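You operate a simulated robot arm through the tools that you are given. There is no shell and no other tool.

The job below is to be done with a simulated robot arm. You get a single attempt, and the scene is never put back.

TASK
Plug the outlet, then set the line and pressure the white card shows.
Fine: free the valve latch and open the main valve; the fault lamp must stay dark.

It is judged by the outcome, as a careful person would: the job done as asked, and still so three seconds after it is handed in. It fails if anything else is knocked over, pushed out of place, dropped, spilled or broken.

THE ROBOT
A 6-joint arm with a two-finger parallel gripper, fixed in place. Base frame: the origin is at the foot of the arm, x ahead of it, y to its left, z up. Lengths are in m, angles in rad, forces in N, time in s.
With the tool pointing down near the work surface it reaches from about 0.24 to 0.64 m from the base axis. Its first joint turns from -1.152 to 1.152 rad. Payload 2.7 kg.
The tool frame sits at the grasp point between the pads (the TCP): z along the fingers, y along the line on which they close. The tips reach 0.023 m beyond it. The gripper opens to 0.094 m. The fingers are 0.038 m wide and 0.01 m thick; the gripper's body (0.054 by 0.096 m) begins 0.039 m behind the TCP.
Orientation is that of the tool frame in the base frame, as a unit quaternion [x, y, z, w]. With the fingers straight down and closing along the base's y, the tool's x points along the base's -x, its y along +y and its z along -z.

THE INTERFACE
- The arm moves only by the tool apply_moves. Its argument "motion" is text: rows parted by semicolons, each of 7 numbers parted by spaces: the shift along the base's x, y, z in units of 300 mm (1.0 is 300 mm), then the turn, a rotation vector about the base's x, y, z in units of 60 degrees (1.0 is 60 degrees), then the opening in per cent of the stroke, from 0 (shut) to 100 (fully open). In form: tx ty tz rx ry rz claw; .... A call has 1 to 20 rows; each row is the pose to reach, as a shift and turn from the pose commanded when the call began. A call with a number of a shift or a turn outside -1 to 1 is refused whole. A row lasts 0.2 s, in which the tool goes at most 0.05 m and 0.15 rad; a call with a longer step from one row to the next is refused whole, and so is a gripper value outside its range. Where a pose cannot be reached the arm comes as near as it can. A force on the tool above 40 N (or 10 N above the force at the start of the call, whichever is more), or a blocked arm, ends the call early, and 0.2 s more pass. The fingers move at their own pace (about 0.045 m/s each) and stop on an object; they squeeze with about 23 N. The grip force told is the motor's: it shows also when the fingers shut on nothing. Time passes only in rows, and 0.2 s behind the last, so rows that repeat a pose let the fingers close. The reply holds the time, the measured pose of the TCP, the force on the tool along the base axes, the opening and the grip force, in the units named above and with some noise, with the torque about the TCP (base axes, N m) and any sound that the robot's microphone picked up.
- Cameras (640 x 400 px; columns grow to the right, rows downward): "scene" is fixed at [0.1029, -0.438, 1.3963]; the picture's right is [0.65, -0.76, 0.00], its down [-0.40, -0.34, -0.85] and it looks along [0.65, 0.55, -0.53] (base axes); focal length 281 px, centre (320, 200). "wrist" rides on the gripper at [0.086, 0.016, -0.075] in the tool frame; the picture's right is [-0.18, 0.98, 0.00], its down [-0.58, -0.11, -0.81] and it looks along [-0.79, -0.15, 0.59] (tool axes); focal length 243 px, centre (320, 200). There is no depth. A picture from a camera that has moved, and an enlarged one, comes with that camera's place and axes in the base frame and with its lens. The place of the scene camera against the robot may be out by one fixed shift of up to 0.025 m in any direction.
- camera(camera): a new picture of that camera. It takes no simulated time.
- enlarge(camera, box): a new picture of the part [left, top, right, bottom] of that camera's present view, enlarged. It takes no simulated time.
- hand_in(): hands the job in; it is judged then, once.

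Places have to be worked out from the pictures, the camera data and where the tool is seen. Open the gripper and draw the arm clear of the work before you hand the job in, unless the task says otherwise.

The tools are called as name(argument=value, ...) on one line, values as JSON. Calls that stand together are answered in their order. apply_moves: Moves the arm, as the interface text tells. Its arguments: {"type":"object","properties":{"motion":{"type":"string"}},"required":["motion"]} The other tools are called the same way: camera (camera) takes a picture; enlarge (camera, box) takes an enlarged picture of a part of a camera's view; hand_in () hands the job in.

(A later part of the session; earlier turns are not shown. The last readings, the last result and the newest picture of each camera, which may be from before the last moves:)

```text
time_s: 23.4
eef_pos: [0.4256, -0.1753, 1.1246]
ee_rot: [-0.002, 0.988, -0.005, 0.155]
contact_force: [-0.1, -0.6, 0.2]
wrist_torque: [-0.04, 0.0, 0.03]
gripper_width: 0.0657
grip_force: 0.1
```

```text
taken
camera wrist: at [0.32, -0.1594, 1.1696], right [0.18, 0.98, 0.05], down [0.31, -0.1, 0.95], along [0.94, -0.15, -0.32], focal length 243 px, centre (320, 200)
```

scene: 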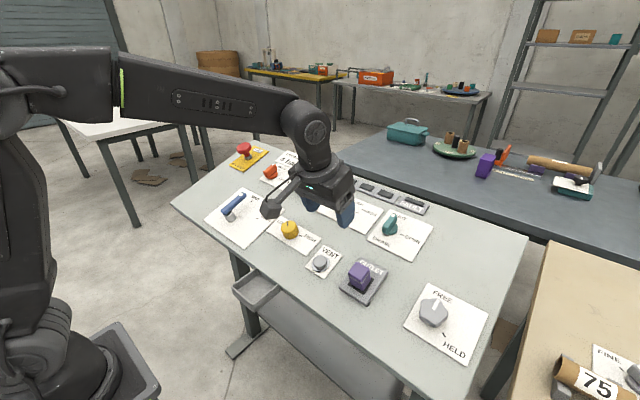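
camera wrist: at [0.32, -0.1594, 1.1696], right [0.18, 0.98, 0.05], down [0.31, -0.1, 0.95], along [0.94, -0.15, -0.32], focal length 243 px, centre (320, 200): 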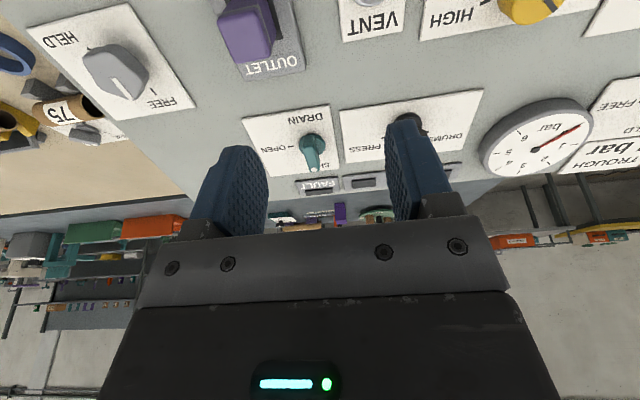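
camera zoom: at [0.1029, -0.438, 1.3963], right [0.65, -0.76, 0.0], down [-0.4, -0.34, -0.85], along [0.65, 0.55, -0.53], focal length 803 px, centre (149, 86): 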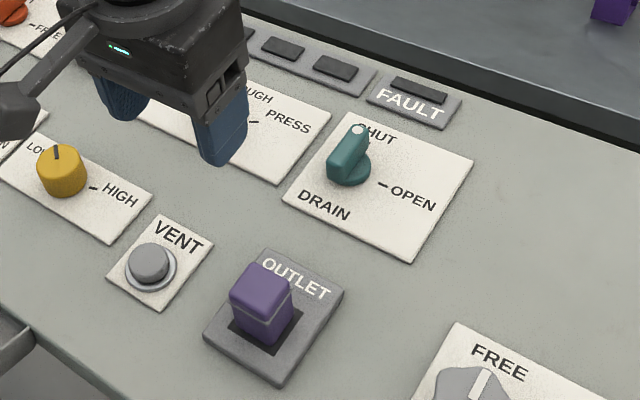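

The plug holds upright and the fault lamp is dark. Next is the line selector (near x≈0.60, y≈-0.085), so I'll move for a good wrist view of it.

apply_moves(motion="0.05 0.06 -0.02 0.002 0.06 0 70; 0.1 0.12 -0.04 0.004 0.12 0 70; 0.15 0.18 -0.06 0.006 0.18 0 70; 0.21 0.24 -0.08 0.008 0.24 0 70; 0.27 0.30 -0.1 0.01 0.297 0 70; 0.315 0.35 -0.115 0.01 0.297 0 70; 0.315 0.35 -0.115 0.01 0.297 0 70")

camera(camera="wrist")

enlarge(camera="wrist", box=[230, 80, 430, 205])

```text
time_s: 25.0
eef_pos: [0.5226, -0.0703, 1.0919]
ee_rot: [0.0, 1.0, 0.0, -0.001]
contact_force: [0.8, 0.3, 0.1]
wrist_torque: [-0.01, 0.01, -0.02]
gripper_width: 0.0657
grip_force: 0.2
```

```text
taken
camera wrist: at [0.4343, -0.0546, 1.1657], right [0.18, 0.98, 0.0], down [0.58, -0.11, 0.81], along [0.79, -0.15, -0.59], focal length 243 px, centre (320, 200)
```

wrist: 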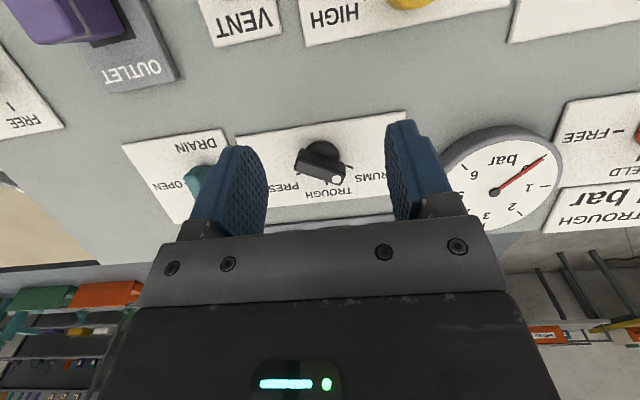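

```text
3.20 times, centred on (330, 142) of wrist
camera zoom: at [0.4343, -0.0546, 1.1657], right [0.18, 0.98, 0.0], down [0.58, -0.11, 0.81], along [0.79, -0.15, -0.59], focal length 776 px, centre (288, 384)
```

zoom: 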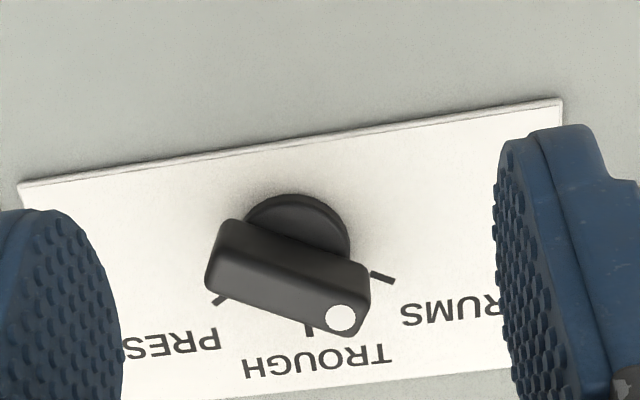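

The selector's centre works out at (0.616, -0.087), with ticks at ±60° about the upslope direction. The handle now points to DRUMS (60° toward +y), TROUGH is straight upslope, and the handle top is about 34 mm above the panel. I'll hover over it, tilted to the panel normal.

apply_moves(motion="0.05 -0.01 -0.02 0 -0.06 0 60; 0.1 -0.02 -0.04 0 -0.12 0 60; 0.15 -0.03 -0.06 0 -0.18 0 60; 0.19 -0.042 -0.09 0 -0.24 0 60; 0.227 -0.054 -0.124 0 -0.283 0 60; 0.227 -0.054 -0.124 0 -0.283 0 60")

camera(camera="wrist")

camera(camera="scene")

```text
time_s: 26.4
eef_pos: [0.5896, -0.0874, 1.0556]
ee_rot: [-0.001, 0.989, 0.001, 0.148]
contact_force: [-0.2, 0.5, 0.5]
wrist_torque: [0.02, -0.01, 0.01]
gripper_width: 0.0564
grip_force: 0.3
```

```text
taken
camera wrist: at [0.4848, -0.0722, 1.0999], right [0.17, 0.98, 0.05], down [0.32, -0.11, 0.94], along [0.93, -0.15, -0.33], focal length 243 px, centre (320, 200)
```

wrist: 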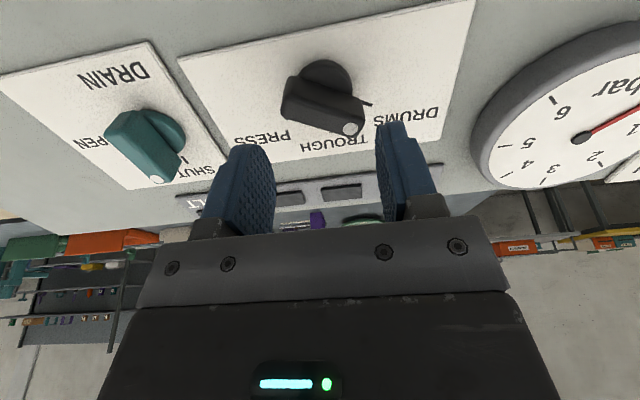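

```text
taken
```

scene: 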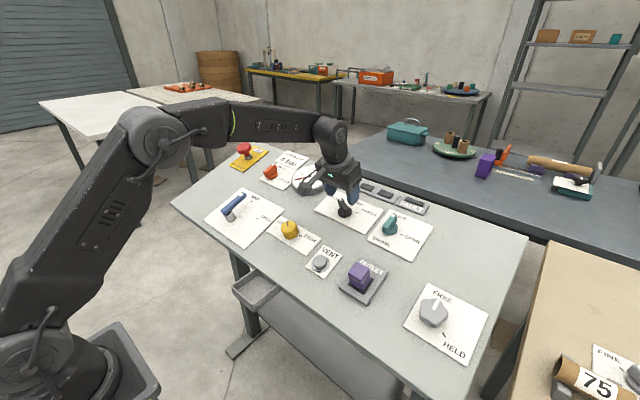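

I'm hovering about 86 mm above the panel over the selector. I'll zoom in to measure the handle's centre and angle in the tool frame.

enlarge(camera="wrist", box=[240, 40, 400, 160])

```text
3.33 times, centred on (320, 100) of wrist
camera zoom: at [0.4848, -0.0722, 1.0999], right [0.17, 0.98, 0.05], down [0.32, -0.11, 0.94], along [0.93, -0.15, -0.33], focal length 809 px, centre (320, 533)
```

zoom: 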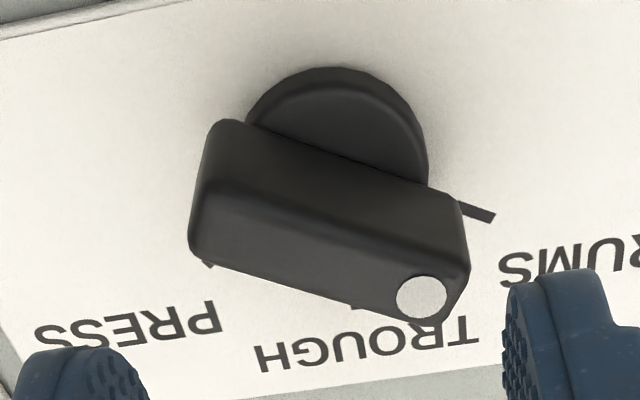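

The handle is centred within 2 mm, about 62° toward DRUMS, with a bar about 14 mm wide and 50 mm long. I'll yaw the gripper +60° about the panel normal so the fingers straddle it.

apply_moves(motion="0 0.001 0 -0.035 0 0.115 60; 0 0.002 0 -0.07 0 0.23 60; 0 0.003 0 -0.105 0 0.345 60; 0 0.004 0 -0.14 0 0.46 60; 0 0.005 0 -0.175 0 0.575 60; 0 0.005 0 -0.21 0 0.69 60; 0 0.005 0 -0.245 0 0.805 60; 0 0.005 0 -0.28 0 0.92 60; 0 0.005 0 -0.2917 0 0.9565 60; 0 0.005 0 -0.2917 0 0.9565 60")

camera(camera="wrist")

enlarge(camera="scene", box=[280, 140, 440, 260])

```text
time_s: 28.6
eef_pos: [0.5902, -0.0841, 1.0541]
ee_rot: [-0.496, 0.856, -0.073, 0.127]
contact_force: [-0.1, -0.3, -0.1]
wrist_torque: [0.0, -0.01, 0.01]
gripper_width: 0.0567
grip_force: 0.0
```

```text
taken
camera wrist: at [0.513, -0.1525, 1.1082], right [-0.73, 0.65, -0.22], down [0.13, 0.45, 0.88], along [0.67, 0.61, -0.41], focal length 243 px, centre (320, 200)
```

wrist: 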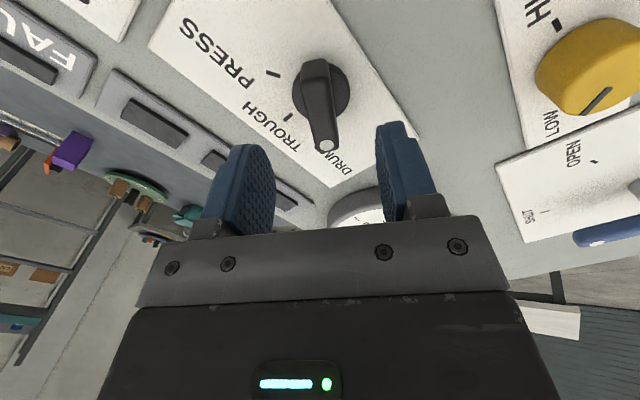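

```text
3.33 times, centred on (360, 200) of scene
camera zoom: at [0.1029, -0.438, 1.3963], right [0.65, -0.76, 0.0], down [-0.4, -0.34, -0.85], along [0.65, 0.55, -0.53], focal length 937 px, centre (187, 200)
```

zoom: 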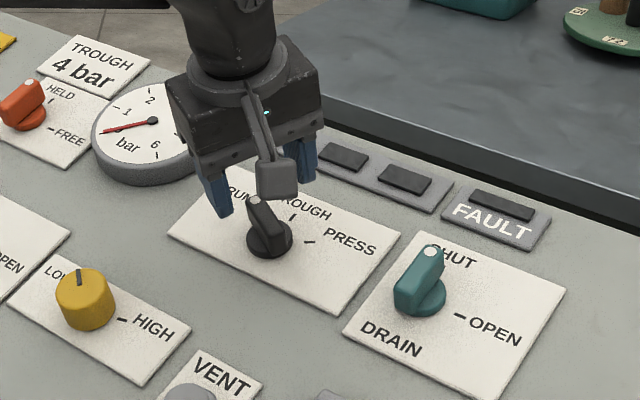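

The handle lies along the finger plane, centred. I'll descend so the tips are about 18 mm above the panel, clear of the base disc, and close.

apply_moves(motion="0.015 0 -0.05 0 0 0 60; 0.03 0 -0.1 0 0 0 60; 0.0424 0 -0.139 0 0 0 60; 0.0424 0 -0.139 0 0 0 60; 0.0424 0 -0.139 0 0 0 30; 0.0424 0 -0.139 0 0 0 10; 0.0424 0 -0.139 0 0 0 0; 0.0424 0 -0.139 0 0 0 0; 0.0424 0 -0.139 0 0 0 0")

camera(camera="wrist")

enlarge(camera="scene", box=[280, 140, 440, 260])

```text
time_s: 30.6
eef_pos: [0.601, -0.0847, 1.0118]
ee_rot: [-0.496, 0.856, -0.073, 0.126]
contact_force: [-15.8, 5.9, -0.5]
wrist_torque: [-0.44, -0.48, -0.44]
gripper_width: 0.016
grip_force: 45.0
```

```text
taken
camera wrist: at [0.5244, -0.1524, 1.0667], right [-0.73, 0.65, -0.22], down [0.14, 0.45, 0.88], along [0.67, 0.61, -0.41], focal length 243 px, centre (320, 200)
```

wrist: 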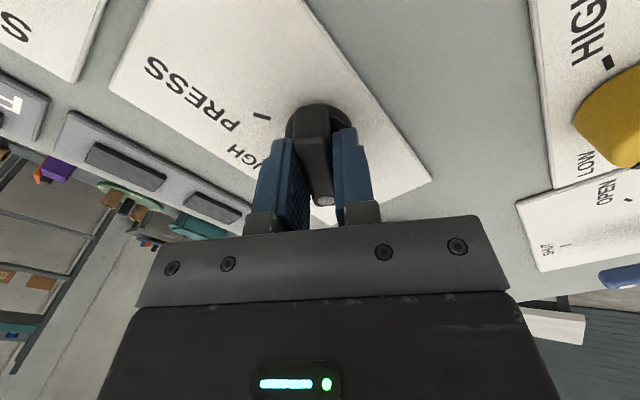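

```text
3.33 times, centred on (360, 200) of scene
camera zoom: at [0.1025, -0.4379, 1.3964], right [0.65, -0.76, 0.0], down [-0.4, -0.34, -0.85], along [0.65, 0.55, -0.53], focal length 937 px, centre (187, 200)
```

zoom: 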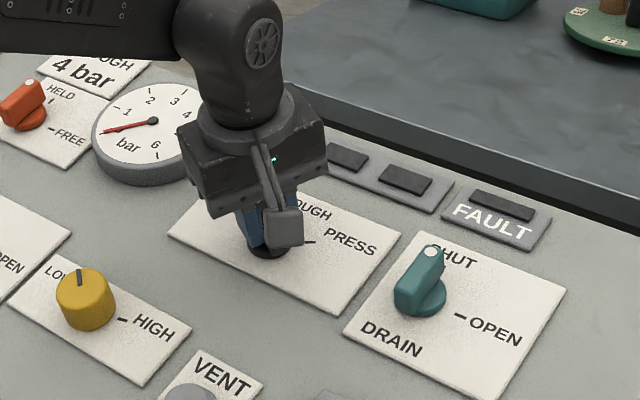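

The grip is on the handle, with a small sideways load showing the axis is about 2 mm nearer than I commanded. I'll shift 1.5 mm to relieve that and turn −60° about the panel normal, from DRUMS to TROUGH.

apply_moves(motion="-0.005 0 0 0 0 0 0; -0.005 0 0 0.029 0 -0.096 0; -0.005 0 0 0.058 0 -0.191 0; -0.005 0 0 0.0875 0 -0.287 0; -0.005 0 0 0.117 0 -0.383 0; -0.005 0 0 0.146 0 -0.478 0; -0.005 0 0 0.175 0 -0.574 0; -0.005 0 0 0.204 0 -0.67 0; -0.005 0 0 0.233 0 -0.765 0; -0.005 0 0 0.2625 0 -0.861 0; -0.005 0 0 0.2917 0 -0.9565 0; -0.005 0 0 0.2917 0 -0.9565 0")

enlarge(camera="wrist", box=[220, 60, 440, 220])

enlarge(camera="scene", box=[280, 140, 440, 260])

```text
time_s: 33.2
eef_pos: [0.6013, -0.0855, 1.0117]
ee_rot: [0.0, 0.989, 0.0, 0.148]
contact_force: [13.4, 3.3, -4.0]
wrist_torque: [-0.15, 0.91, -0.06]
gripper_width: 0.0159
grip_force: 44.6
```

```text
2.50 times, centred on (330, 140) of wrist
camera zoom: at [0.4962, -0.0696, 1.058], right [0.18, 0.98, 0.05], down [0.32, -0.11, 0.94], along [0.93, -0.15, -0.33], focal length 606 px, centre (295, 350)
```

zoom: 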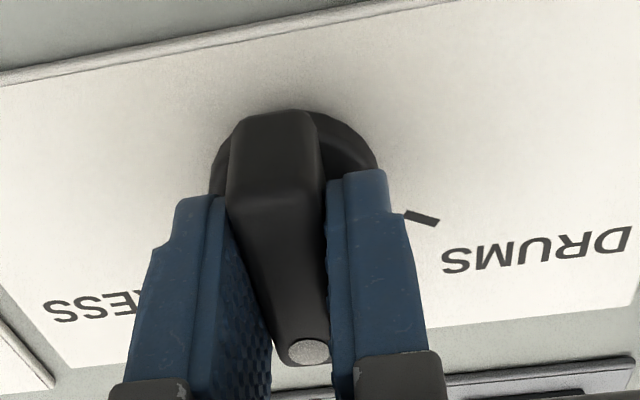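

```text
3.33 times, centred on (360, 200) of scene
camera zoom: at [0.1035, -0.438, 1.3963], right [0.65, -0.76, 0.0], down [-0.4, -0.34, -0.85], along [0.65, 0.55, -0.53], focal length 937 px, centre (187, 200)
```

zoom: 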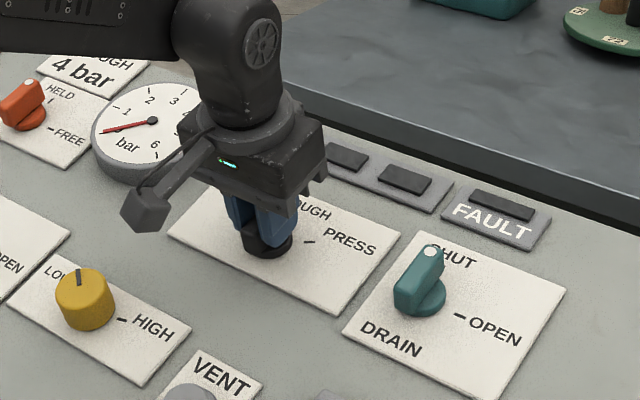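

The handle followed the turn. I'll open, back off along the normal, and check the pointer and lamps.

apply_moves(motion="0 0 0 0 0 0 30; 0 0 0 0 0 0 50; 0 0 0 0 0 0 60; -0.015 0 0.05 0 0 0 60; -0.03 0 0.1 0 0 0 60; -0.045 0 0.15 0 0 0 60; -0.12 0 0.25 0 0.07 0 60; -0.2 0 0.3 0 0.14 0 60; -0.23 0 0.3 0 0.2 0 60; -0.23 0 0.3 0 0.283 0 60; -0.23 0 0.3 0 0.283 0 60")

camera(camera="wrist")

enlarge(camera="wrist", box=[220, 80, 440, 220])

enlarge(camera="scene", box=[280, 140, 440, 260])

```text
time_s: 35.6
eef_pos: [0.5321, -0.085, 1.1024]
ee_rot: [-0.002, 1.0, 0.0, -0.001]
contact_force: [-1.3, -0.3, 0.4]
wrist_torque: [-0.02, 0.0, 0.0]
gripper_width: 0.0562
grip_force: 0.0
```

```text
taken
camera wrist: at [0.4459, -0.0697, 1.1766], right [0.18, 0.98, 0.0], down [0.58, -0.11, 0.81], along [0.79, -0.15, -0.59], focal length 243 px, centre (320, 200)
```

wrist: 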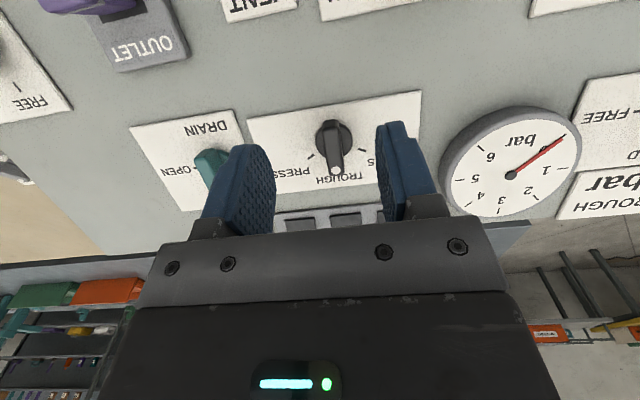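

```text
2.86 times, centred on (330, 150) of wrist
camera zoom: at [0.4459, -0.0697, 1.1766], right [0.18, 0.98, 0.0], down [0.58, -0.11, 0.81], along [0.79, -0.15, -0.59], focal length 693 px, centre (291, 343)
```

zoom: 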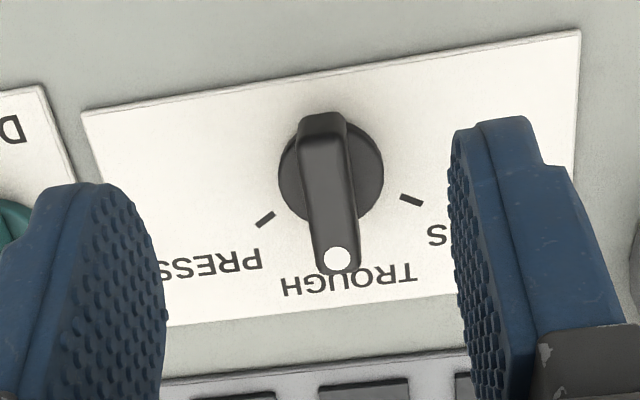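

```text
3.33 times, centred on (360, 200) of scene
camera zoom: at [0.1029, -0.438, 1.3963], right [0.65, -0.76, 0.0], down [-0.4, -0.34, -0.85], along [0.65, 0.55, -0.53], focal length 937 px, centre (187, 200)
```

zoom: 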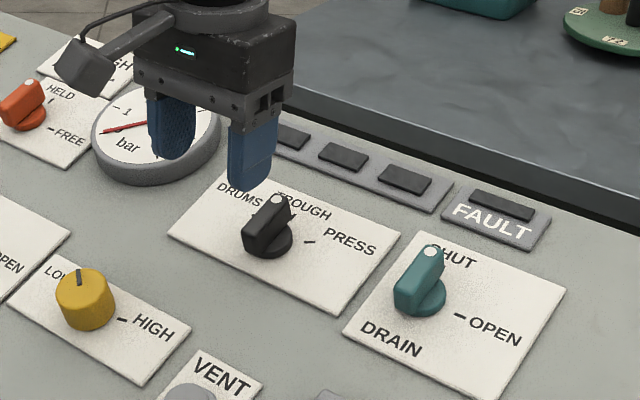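

The pointer is on TROUGH (within about 2°) and the fault lamp is dark. Next is the yellow pressure knob near (0.487, 0.0), so I'll move for a close view.

apply_moves(motion="-0.07 0.06 0 0 0 0 60; -0.14 0.12 0 0 0 0 70; -0.21 0.18 -0.02 0 0 0 80; -0.28 0.25 -0.04 0 0 0 80; -0.35 0.31 -0.07 0 0 0 80; -0.35 0.31 -0.07 0 0 0 80")

camera(camera="wrist")

enlarge(camera="wrist", box=[240, 60, 440, 200])

```text
time_s: 37.0
eef_pos: [0.4249, 0.0079, 1.082]
ee_rot: [-0.002, 1.0, 0.0, 0.0]
contact_force: [0.4, -0.2, -0.3]
wrist_torque: [0.01, 0.0, 0.0]
gripper_width: 0.075
grip_force: 0.1
```

```text
taken
camera wrist: at [0.3391, 0.0229, 1.1556], right [0.18, 0.98, 0.0], down [0.58, -0.11, 0.81], along [0.79, -0.15, -0.59], focal length 243 px, centre (320, 200)
```

wrist: 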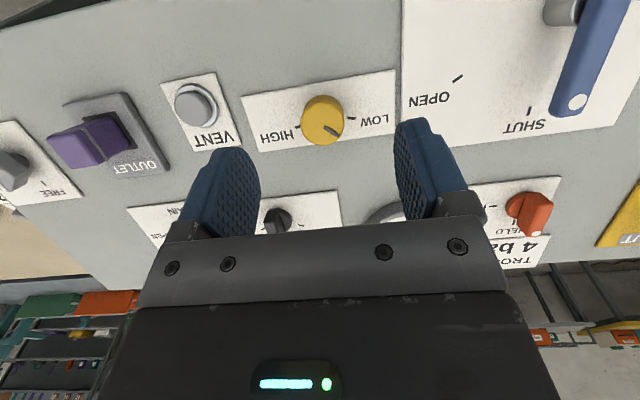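

```text
2.86 times, centred on (340, 130) of wrist
camera zoom: at [0.3391, 0.0229, 1.1556], right [0.18, 0.98, 0.0], down [0.58, -0.11, 0.81], along [0.79, -0.15, -0.59], focal length 693 px, centre (263, 400)
```

zoom: 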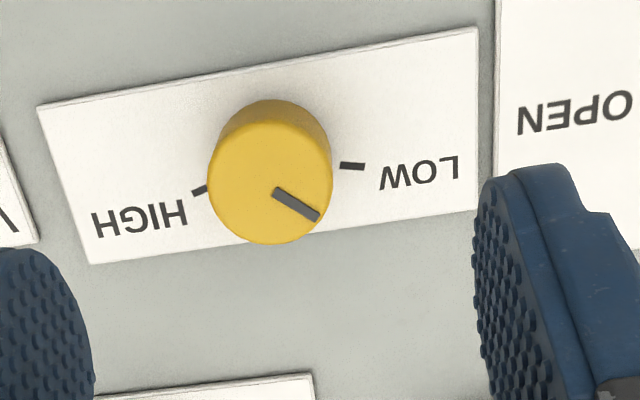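

The yellow knob axis is at about (0.488, -0.001), diameter 41 mm and height 36 mm. Its mark sits about 50° toward LOW, with the LOW and HIGH ticks near ±72°. I'll read the gauge closely.

enlarge(camera="scene", box=[280, 150, 340, 205])

camera(camera="scene")

```text
7.27 times, centred on (310, 178) of scene
camera zoom: at [0.1029, -0.438, 1.3963], right [0.65, -0.76, 0.0], down [-0.4, -0.34, -0.85], along [0.65, 0.55, -0.53], focal length 2044 px, centre (393, 364)
```

zoom: 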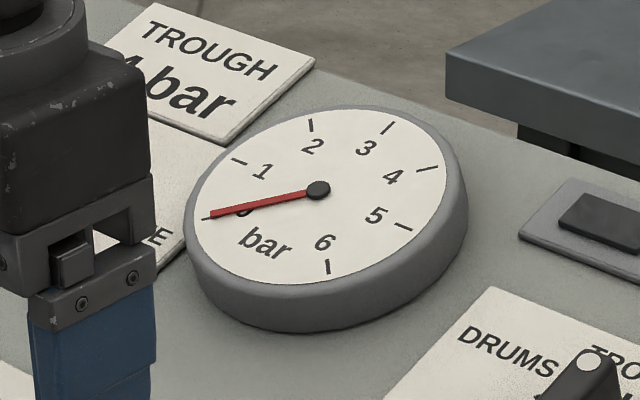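

```text
taken
```

scene: 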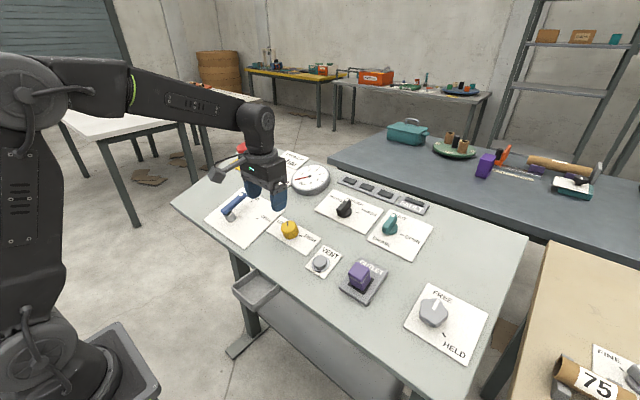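

The gauge reads about 0. I'll hover over the yellow knob, tilted to the panel normal, and verify centring before gripping.

apply_moves(motion="0.025 -0.006 -0.04 0 -0.06 0 80; 0.05 -0.012 -0.09 0 -0.12 0 80; 0.075 -0.018 -0.13 0 -0.18 0 80; 0.1 -0.024 -0.18 0 -0.24 0 80; 0.126 -0.03 -0.221 0 -0.283 0 80; 0.126 -0.03 -0.221 0 -0.283 0 80")

enlarge(camera="wrist", box=[220, 20, 440, 170])

```text
time_s: 38.4
eef_pos: [0.4648, -0.001, 1.016]
ee_rot: [-0.001, 0.989, 0.001, 0.148]
contact_force: [0.0, 0.3, 0.2]
wrist_torque: [0.0, 0.01, 0.02]
gripper_width: 0.0751
grip_force: 0.2
```

```text
2.67 times, centred on (330, 95) of wrist
camera zoom: at [0.3597, 0.0143, 1.0604], right [0.17, 0.98, 0.05], down [0.32, -0.11, 0.94], along [0.93, -0.15, -0.33], focal length 647 px, centre (293, 480)
```

zoom: 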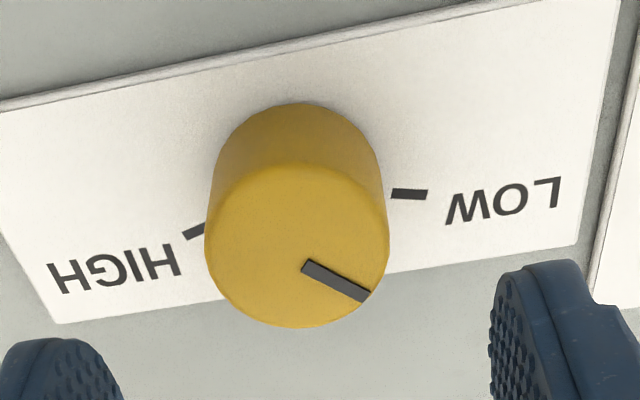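

The tick geometry puts the knob axis 2–3 mm upslope of the TCP, with a knob height of about 26 mm. I'll yaw +35°, descend with the tips about 8 mm off the panel, and grip it.

apply_moves(motion="0 0 0 -0.034 0 0.112 80; 0 0 0 -0.068 0 0.223 80; 0 0 0 -0.102 0 0.335 80; 0 0 0 -0.136 0 0.446 80; 0.006 0 0.002 -0.17 0 0.558 80; 0.024 0 -0.055 -0.17 0 0.558 80; 0.042 0 -0.112 -0.17 0 0.558 80; 0.0585 0 -0.17 -0.17 0 0.558 80; 0.0585 0 -0.17 -0.17 0 0.558 80; 0.0585 0 -0.17 -0.17 0 0.558 50; 0.0585 0 -0.17 -0.17 0 0.558 30; 0.0585 0 -0.17 -0.17 0 0.558 20; 0.0585 0 -0.17 -0.17 0 0.558 20")

enlarge(camera="wrist", box=[200, 40, 440, 230])

enlarge(camera="scene", box=[240, 140, 380, 260])

```text
time_s: 41.2
eef_pos: [0.4802, 0.0008, 0.9644]
ee_rot: [-0.299, 0.943, -0.044, 0.139]
contact_force: [-13.1, 16.5, 0.2]
wrist_torque: [-0.4, -0.14, -0.12]
gripper_width: 0.0405
grip_force: 44.9
```

```text
2.11 times, centred on (320, 135) of wrist
camera zoom: at [0.3821, -0.0368, 1.0121], right [-0.4, 0.91, -0.12], down [0.28, 0.24, 0.93], along [0.87, 0.34, -0.35], focal length 511 px, centre (320, 337)
```

zoom: 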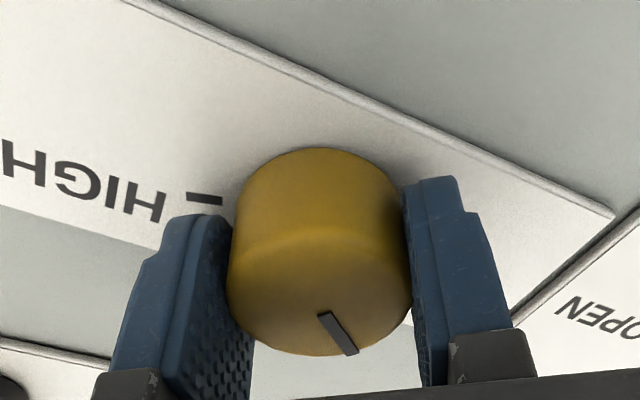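

```text
3.33 times, centred on (310, 200) of scene
camera zoom: at [0.1026, -0.4376, 1.3965], right [0.65, -0.76, 0.0], down [-0.4, -0.34, -0.85], along [0.65, 0.55, -0.53], focal length 937 px, centre (353, 200)
```

zoom: 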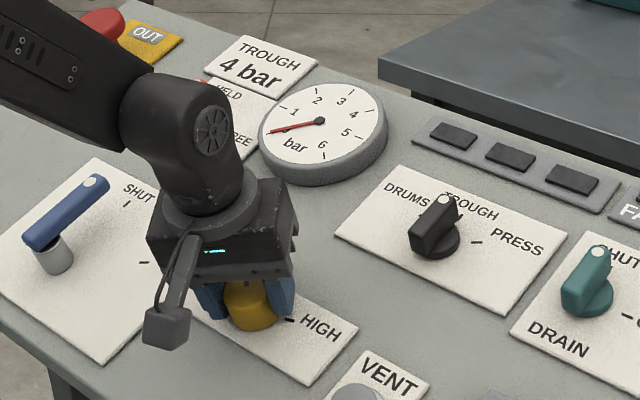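

The grip is good; the side load suggests the true axis is about 3 mm further in +y, so I'll shift there. Then I'll turn 25° toward HIGH and watch the gauge.

apply_moves(motion="0 0.01 0 0 0 0 20; 0 0.01 0 0.03 0 -0.1 20; 0 0.01 0 0.061 0 -0.2 20; 0 0.01 0 0.0915 0 -0.3 20; 0 0.01 0 0.1216 0 -0.3986 20; 0 0.01 0 0.1216 0 -0.3986 20; 0 0.01 0 0.1216 0 -0.3986 20")

enlarge(camera="wrist", box=[200, 40, 440, 230])

enlarge(camera="scene", box=[240, 140, 380, 260])

```text
time_s: 42.8
eef_pos: [0.4812, 0.0008, 0.965]
ee_rot: [-0.086, 0.986, -0.013, 0.144]
contact_force: [-24.5, -24.4, 10.6]
wrist_torque: [-1.18, -0.25, -0.37]
gripper_width: 0.0406
grip_force: 45.3
```

```text
2.11 times, centred on (320, 135) of wrist
camera zoom: at [0.3749, 0.0006, 1.0098], right [0.01, 1.0, 0.0], down [0.34, -0.01, 0.94], along [0.94, -0.01, -0.34], focal length 511 px, centre (320, 337)
```

zoom: 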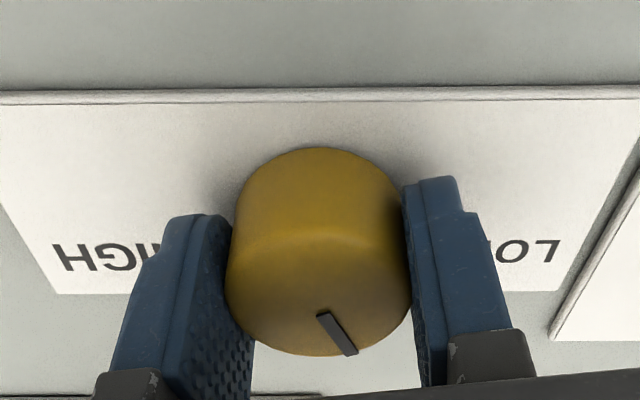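

```text
3.33 times, centred on (310, 200) of scene
camera zoom: at [0.1021, -0.4387, 1.3961], right [0.65, -0.76, 0.0], down [-0.4, -0.34, -0.85], along [0.65, 0.55, -0.53], focal length 937 px, centre (353, 200)
```

zoom: 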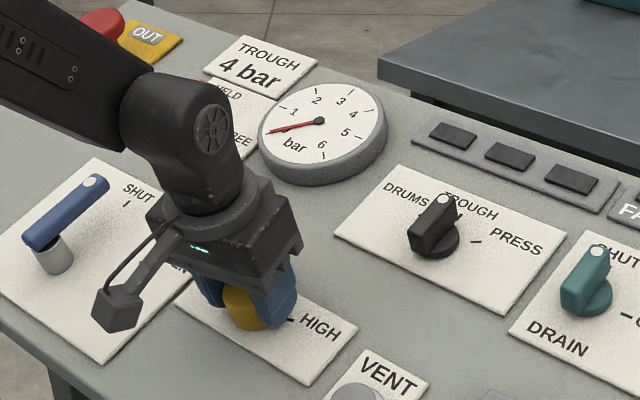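

The knob turned with the grip, but the force shows the axis is actually near (0.480, 0.000). I'll check the gauge at high zoom before continuing.

enlarge(camera="scene", box=[280, 150, 340, 205])

camera(camera="scene")

```text
7.27 times, centred on (310, 178) of scene
camera zoom: at [0.1021, -0.4387, 1.3961], right [0.65, -0.76, 0.0], down [-0.4, -0.34, -0.85], along [0.65, 0.55, -0.53], focal length 2044 px, centre (393, 364)
```

zoom: 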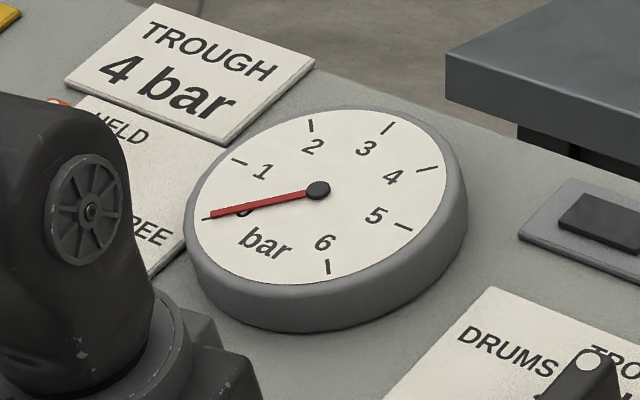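

```text
taken
```

scene: 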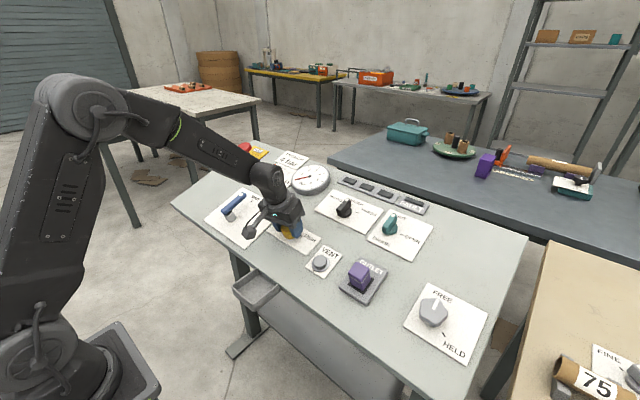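

The gauge is still at 0. I'll correct the pivot (−2.7 mm x, −1.8 mm y) and turn a further 25° toward HIGH, checking the gauge again.

apply_moves(motion="-0.009 -0.006 0 0 0 0 20; -0.009 -0.006 0 0.03 0 -0.1 20; -0.009 -0.006 0 0.061 0 -0.2 20; -0.009 -0.006 0 0.0915 0 -0.3 20; -0.009 -0.006 0 0.1216 0 -0.3986 20; -0.009 -0.006 0 0.1216 0 -0.3986 20; -0.009 -0.006 0 0.1216 0 -0.3986 20")

enlarge(camera="wrist", box=[200, 40, 440, 230])

enlarge(camera="scene", box=[270, 140, 430, 260])

```text
time_s: 44.4
eef_pos: [0.4809, -0.0004, 0.9641]
ee_rot: [0.128, 0.98, 0.02, 0.148]
contact_force: [21.4, -21.5, -12.9]
wrist_torque: [0.26, -1.18, 0.13]
gripper_width: 0.0405
grip_force: 44.8
```

```text
2.11 times, centred on (320, 135) of wrist
camera zoom: at [0.3827, 0.0369, 1.0114], right [0.41, 0.9, 0.13], down [0.27, -0.26, 0.93], along [0.87, -0.35, -0.35], focal length 511 px, centre (320, 337)
```

zoom: 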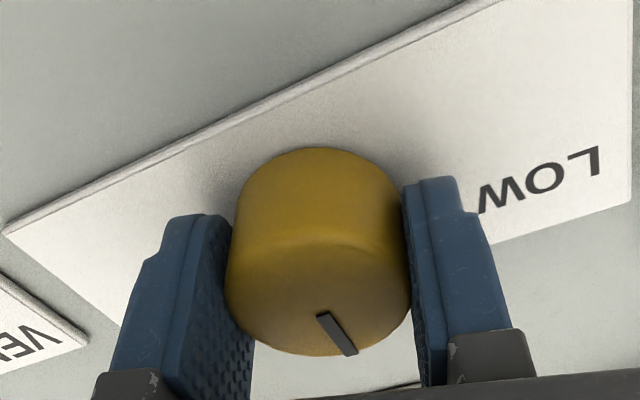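

```text
3.33 times, centred on (350, 200) of scene
camera zoom: at [0.1037, -0.4387, 1.396], right [0.65, -0.76, 0.0], down [-0.4, -0.34, -0.85], along [0.65, 0.55, -0.53], focal length 937 px, centre (220, 200)
```

zoom: 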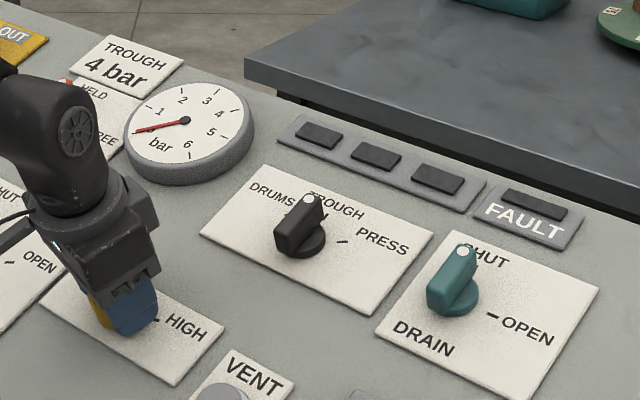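

The gauge still reads 0 with the knob mark near mid-range. I want to verify that the plug is really seated before going further.

enlarge(camera="scene", box=[325, 245, 405, 315])

enlarge(camera="scene", box=[330, 165, 450, 225])

camera(camera="wrist")

```text
5.71 times, centred on (365, 280) of scene
camera zoom: at [0.1037, -0.4387, 1.396], right [0.65, -0.76, 0.0], down [-0.4, -0.34, -0.85], along [0.65, 0.55, -0.53], focal length 1606 px, centre (63, -257)
```

zoom: 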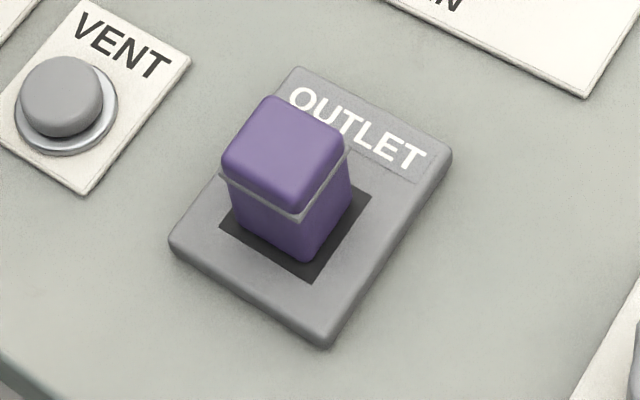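

```text
5.33 times, centred on (390, 195) of scene
camera zoom: at [0.1037, -0.4387, 1.396], right [0.65, -0.76, 0.0], down [-0.4, -0.34, -0.85], along [0.65, 0.55, -0.53], focal length 1499 px, centre (-53, 227)
```

zoom: 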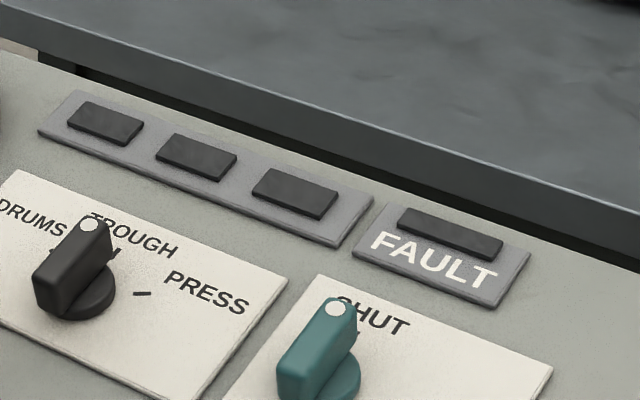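

```text
taken
camera wrist: at [0.3827, 0.0369, 1.0114], right [0.41, 0.9, 0.13], down [0.27, -0.26, 0.93], along [0.87, -0.35, -0.35], focal length 243 px, centre (320, 200)
```

wrist: 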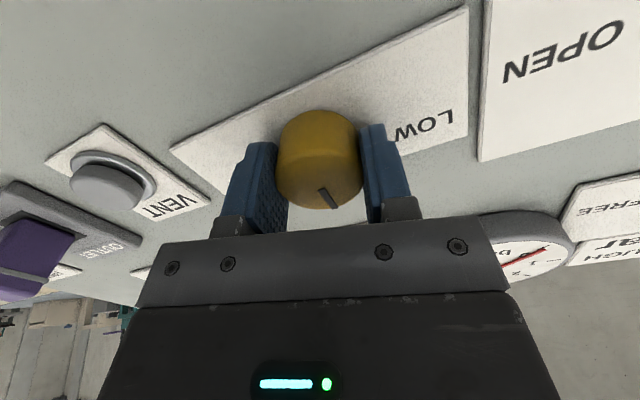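

The plug is standing square on the outlet pad. The knob geometry (±75° span, start mark at about 50°) suits a 0–6 bar scale at 25° per bar, which puts 4 bar near −25°. I'll turn a further 25° and see whether the gauge reacts.

apply_moves(motion="0.006 -0.003 0 0 0 0 20; 0.006 -0.003 0 0.03 0 -0.1 20; 0.006 -0.003 0 0.061 0 -0.2 20; 0.006 -0.003 0 0.0915 0 -0.3 20; 0.006 -0.003 0 0.1216 0 -0.3986 20; 0.006 -0.003 0 0.1216 0 -0.3986 20; 0.006 -0.003 0 0.1216 0 -0.3986 20")

enlarge(camera="wrist", box=[200, 40, 440, 230])

enlarge(camera="scene", box=[270, 140, 430, 260])

```text
time_s: 46.0
eef_pos: [0.4806, -0.0007, 0.9644]
ee_rot: [0.338, 0.929, 0.051, 0.139]
contact_force: [-11.6, -13.0, 14.6]
wrist_torque: [0.89, 0.42, 0.31]
gripper_width: 0.0405
grip_force: 44.3
```

```text
2.11 times, centred on (320, 135) of wrist
camera zoom: at [0.4051, 0.0665, 1.0185], right [0.74, 0.64, 0.23], down [0.12, -0.46, 0.88], along [0.66, -0.62, -0.42], focal length 511 px, centre (320, 337)
```

zoom: 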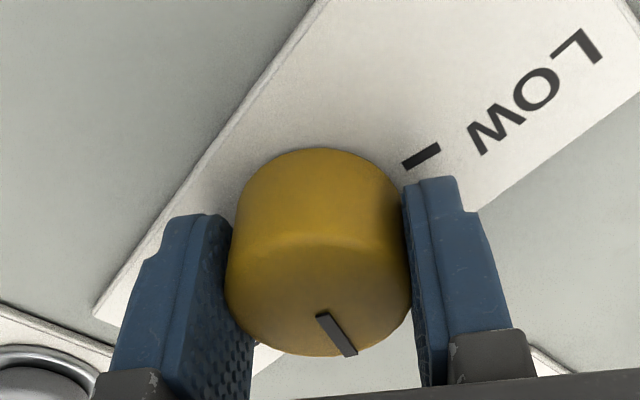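

```text
3.33 times, centred on (350, 200) of scene
camera zoom: at [0.1024, -0.4384, 1.3962], right [0.65, -0.76, 0.0], down [-0.4, -0.34, -0.85], along [0.65, 0.55, -0.53], focal length 937 px, centre (220, 200)
```

zoom: 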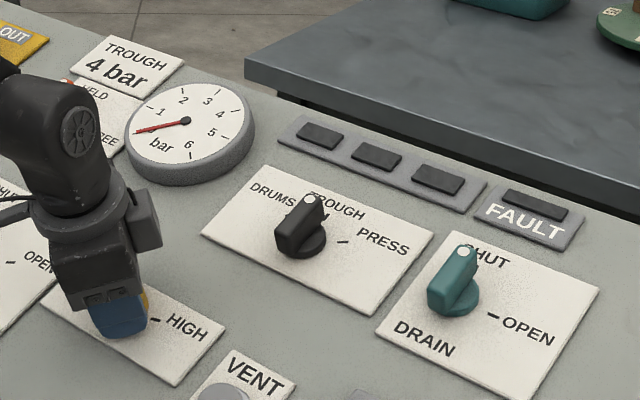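

The gauge stays at 0, so it probably lives downstream of the shut main valve. I'll release, retreat along the normal, and measure the mark angle.

apply_moves(motion="0 0 0 0 0 0 50; 0 0 0 0 0 0 70; 0 0 0 0 0 0 80; -0.015 0 0.05 0 0 0 80; -0.03 0 0.1 0 0 0 80; -0.05 0 0.165 0 0 0 80; -0.05 0 0.165 -0.033 0 0.108 80; -0.05 0 0.165 -0.066 0 0.216 80; -0.05 0 0.165 -0.099 0 0.324 80; -0.05 0 0.165 -0.132 0 0.432 80; -0.05 0 0.165 -0.165 0 0.54 80; -0.05 0 0.165 -0.1945 0 0.638 80; -0.05 0 0.165 -0.1945 0 0.638 80")

enlarge(camera="wrist", box=[220, 20, 440, 170])

enlarge(camera="scene", box=[230, 140, 390, 260])

```text
time_s: 48.8
eef_pos: [0.4665, 0.0001, 1.0126]
ee_rot: [-0.002, 0.989, 0.001, 0.147]
contact_force: [-0.1, -1.2, -0.6]
wrist_torque: [0.03, 0.0, 0.02]
gripper_width: 0.075
grip_force: 0.0
```

```text
2.67 times, centred on (330, 95) of wrist
camera zoom: at [0.361, 0.0142, 1.059], right [0.17, 0.98, 0.05], down [0.32, -0.11, 0.94], along [0.93, -0.14, -0.33], focal length 647 px, centre (293, 480)
```

zoom: 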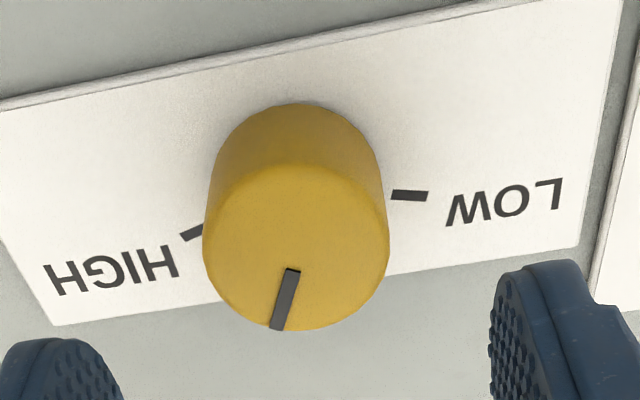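

```text
3.33 times, centred on (310, 200) of scene
camera zoom: at [0.1029, -0.438, 1.3963], right [0.65, -0.76, 0.0], down [-0.4, -0.34, -0.85], along [0.65, 0.55, -0.53], focal length 937 px, centre (353, 200)
```

zoom: 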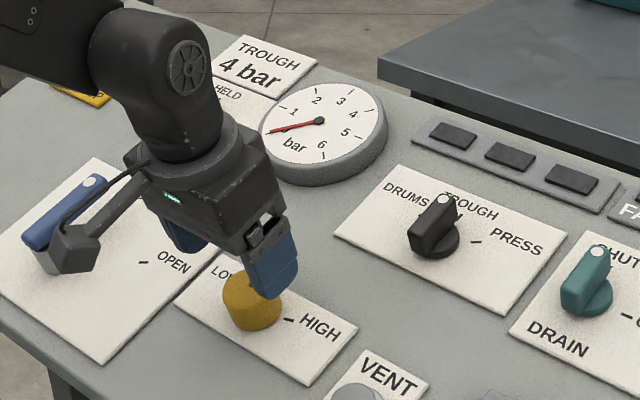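

The mark now sits at about −22°, roughly 3.9 bar on that scale. Next is the orange latch knob: I'll rise and move toward it for a close view.

apply_moves(motion="0 0.02 0.14 0 0.05 0 80; 0.04 0.12 0.25 0 0.1 0 80; 0.08 0.23 0.283 0 0.15 0 80; 0.12 0.34 0.283 0 0.2 0 80; 0.16 0.45 0.283 0 0.25 0 80; 0.2 0.56 0.283 0 0.283 0 80; 0.23 0.66 0.283 0 0.283 0 80; 0.245 0.733 0.283 0 0.283 0 80; 0.245 0.733 0.283 0 0.283 0 80")

camera(camera="wrist")

enlarge(camera="wrist", box=[220, 60, 440, 220])

```text
time_s: 50.8
eef_pos: [0.5405, 0.221, 1.0976]
ee_rot: [-0.001, 1.0, 0.001, -0.001]
contact_force: [0.6, 0.3, 0.1]
wrist_torque: [0.0, -0.01, 0.02]
gripper_width: 0.075
grip_force: 0.1
```

```text
taken
camera wrist: at [0.453, 0.2361, 1.172], right [0.18, 0.98, 0.0], down [0.58, -0.11, 0.81], along [0.79, -0.15, -0.59], focal length 243 px, centre (320, 200)
```

wrist: 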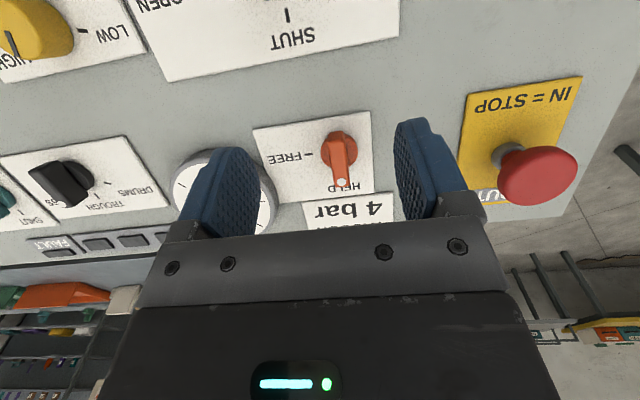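

```text
2.50 times, centred on (330, 140) of wrist
camera zoom: at [0.453, 0.2361, 1.172], right [0.18, 0.98, 0.0], down [0.58, -0.11, 0.81], along [0.79, -0.15, -0.59], focal length 606 px, centre (295, 350)
```

zoom: 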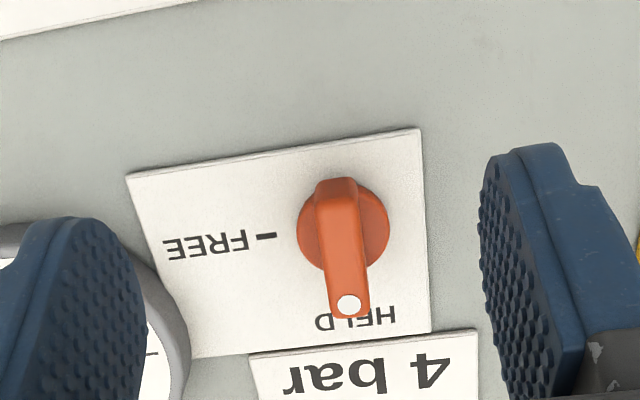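

The latch knob is at about (0.628, 0.225) with its handle pointing upslope to HELD, and FREE is about 90° clockwise (−y side). The E-stop is at y≈0.38, which is clear. I'll hover over it, tilted to the normal.

apply_moves(motion="0.05 0.003 -0.02 0 -0.06 0 60; 0.09 0.006 -0.04 0 -0.12 0 60; 0.13 0.009 -0.07 0 -0.18 0 60; 0.17 0.011 -0.1 0 -0.24 0 60; 0.209 0.013 -0.131 0 -0.283 0 60; 0.209 0.013 -0.131 0 -0.283 0 60")

camera(camera="wrist")

enlarge(camera="wrist", box=[240, 40, 400, 160])

```text
time_s: 52.2
eef_pos: [0.6034, 0.2234, 1.0576]
ee_rot: [-0.001, 0.989, 0.002, 0.148]
contact_force: [-0.1, 0.2, -0.5]
wrist_torque: [-0.03, 0.0, 0.02]
gripper_width: 0.0563
grip_force: 0.1
```

```text
taken
camera wrist: at [0.4978, 0.2383, 1.1032], right [0.17, 0.98, 0.05], down [0.32, -0.11, 0.94], along [0.93, -0.15, -0.33], focal length 243 px, centre (320, 200)
```

wrist: 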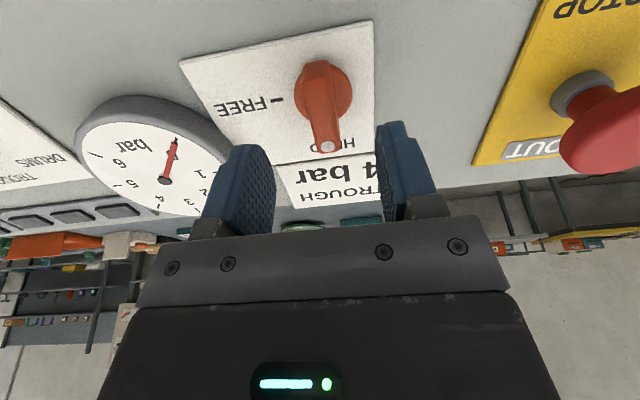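

```text
3.33 times, centred on (320, 100) of wrist
camera zoom: at [0.4978, 0.2383, 1.1032], right [0.17, 0.98, 0.05], down [0.32, -0.11, 0.94], along [0.93, -0.15, -0.33], focal length 809 px, centre (320, 533)
```

zoom: 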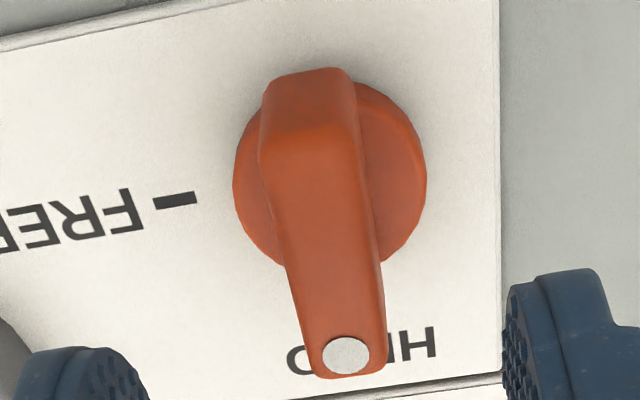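

The handle is centred within 2 mm and aligned with the fingers. I'll descend and grip it.

apply_moves(motion="0.015 0.003 -0.05 0 0 0 60; 0.03 0.004 -0.1 0 0 0 60; 0.0418 0.005 -0.137 0 0 0 60; 0.0418 0.005 -0.137 0 0 0 60; 0.0418 0.005 -0.137 0 0 0 30; 0.0418 0.005 -0.137 0 0 0 10; 0.0418 0.005 -0.137 0 0 0 5; 0.0418 0.005 -0.137 0 0 0 5; 0.0418 0.005 -0.137 0 0 0 5")

enlarge(camera="wrist", box=[220, 60, 440, 220])

camera(camera="scene")

```text
time_s: 54.2
eef_pos: [0.6159, 0.2235, 1.0159]
ee_rot: [-0.001, 0.989, 0.001, 0.148]
contact_force: [1.8, 6.4, -1.1]
wrist_torque: [-0.17, -0.55, -0.48]
gripper_width: 0.0159
grip_force: 45.1
```

```text
2.50 times, centred on (330, 140) of wrist
camera zoom: at [0.511, 0.2402, 1.0624], right [0.17, 0.98, 0.06], down [0.32, -0.11, 0.94], along [0.93, -0.15, -0.33], focal length 606 px, centre (295, 350)
```

zoom: 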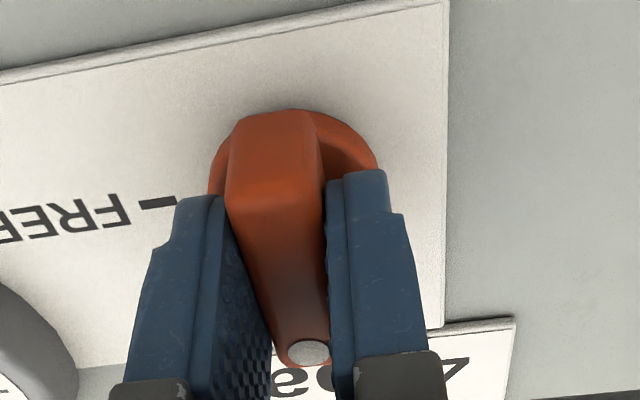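

```text
taken
```

scene: 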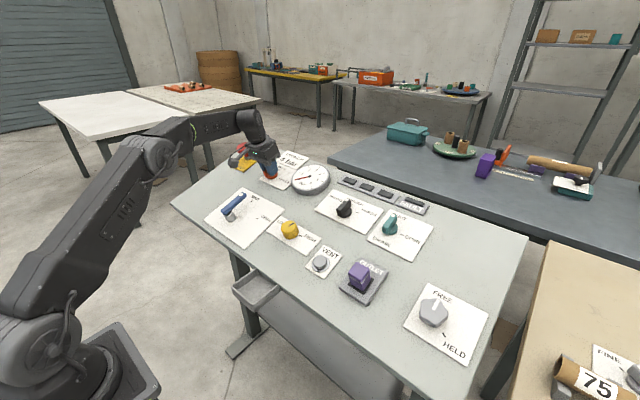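

Gripped with low side load. I'll turn the latch −90° about the normal in two halves; this is the first 45°.

apply_moves(motion="0 0 0 0.029 0 -0.0957 5; 0 0 0 0.0583 0 -0.1913 5; 0 0 0 0.0875 0 -0.287 5; 0 0 0 0.1167 0 -0.3826 5; 0 0 0 0.1459 0 -0.4783 5; 0 0 0 0.175 0 -0.574 5; 0 0 0 0.2042 0 -0.6696 5; 0 0 0 0.2188 0 -0.7174 5; 0 0 0 0.2188 0 -0.7174 5")

enlarge(camera="wrist", box=[220, 60, 440, 220])

enlarge(camera="scene", box=[210, 130, 350, 230])

```text
time_s: 56.2
eef_pos: [0.616, 0.2242, 1.0165]
ee_rot: [0.377, 0.914, 0.057, 0.136]
contact_force: [12.3, 1.9, -18.6]
wrist_torque: [1.45, 0.09, 0.47]
gripper_width: 0.0159
grip_force: 45.2
```

```text
2.50 times, centred on (330, 140) of wrist
camera zoom: at [0.5461, 0.2963, 1.0734], right [0.79, 0.57, 0.24], down [0.09, -0.49, 0.87], along [0.61, -0.67, -0.43], focal length 606 px, centre (295, 350)
```

zoom: 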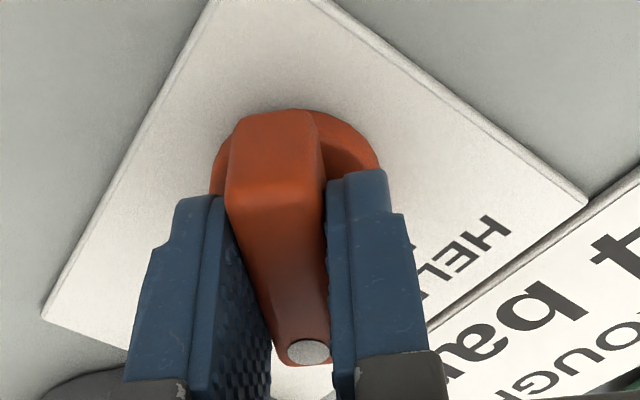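

```text
4.00 times, centred on (280, 180) of scene
camera zoom: at [0.1037, -0.4379, 1.3963], right [0.65, -0.76, 0.0], down [-0.4, -0.34, -0.85], along [0.65, 0.55, -0.53], focal length 1124 px, centre (480, 280)
```

zoom: 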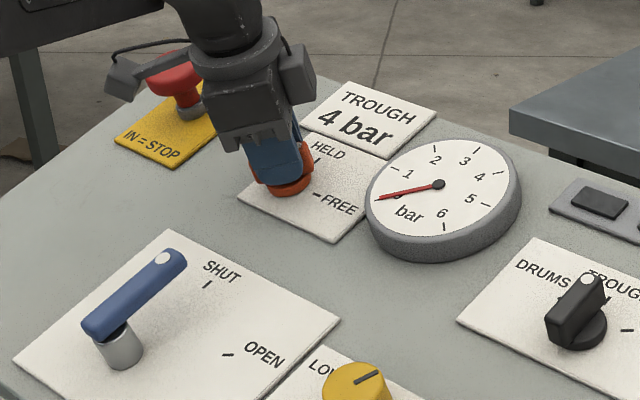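

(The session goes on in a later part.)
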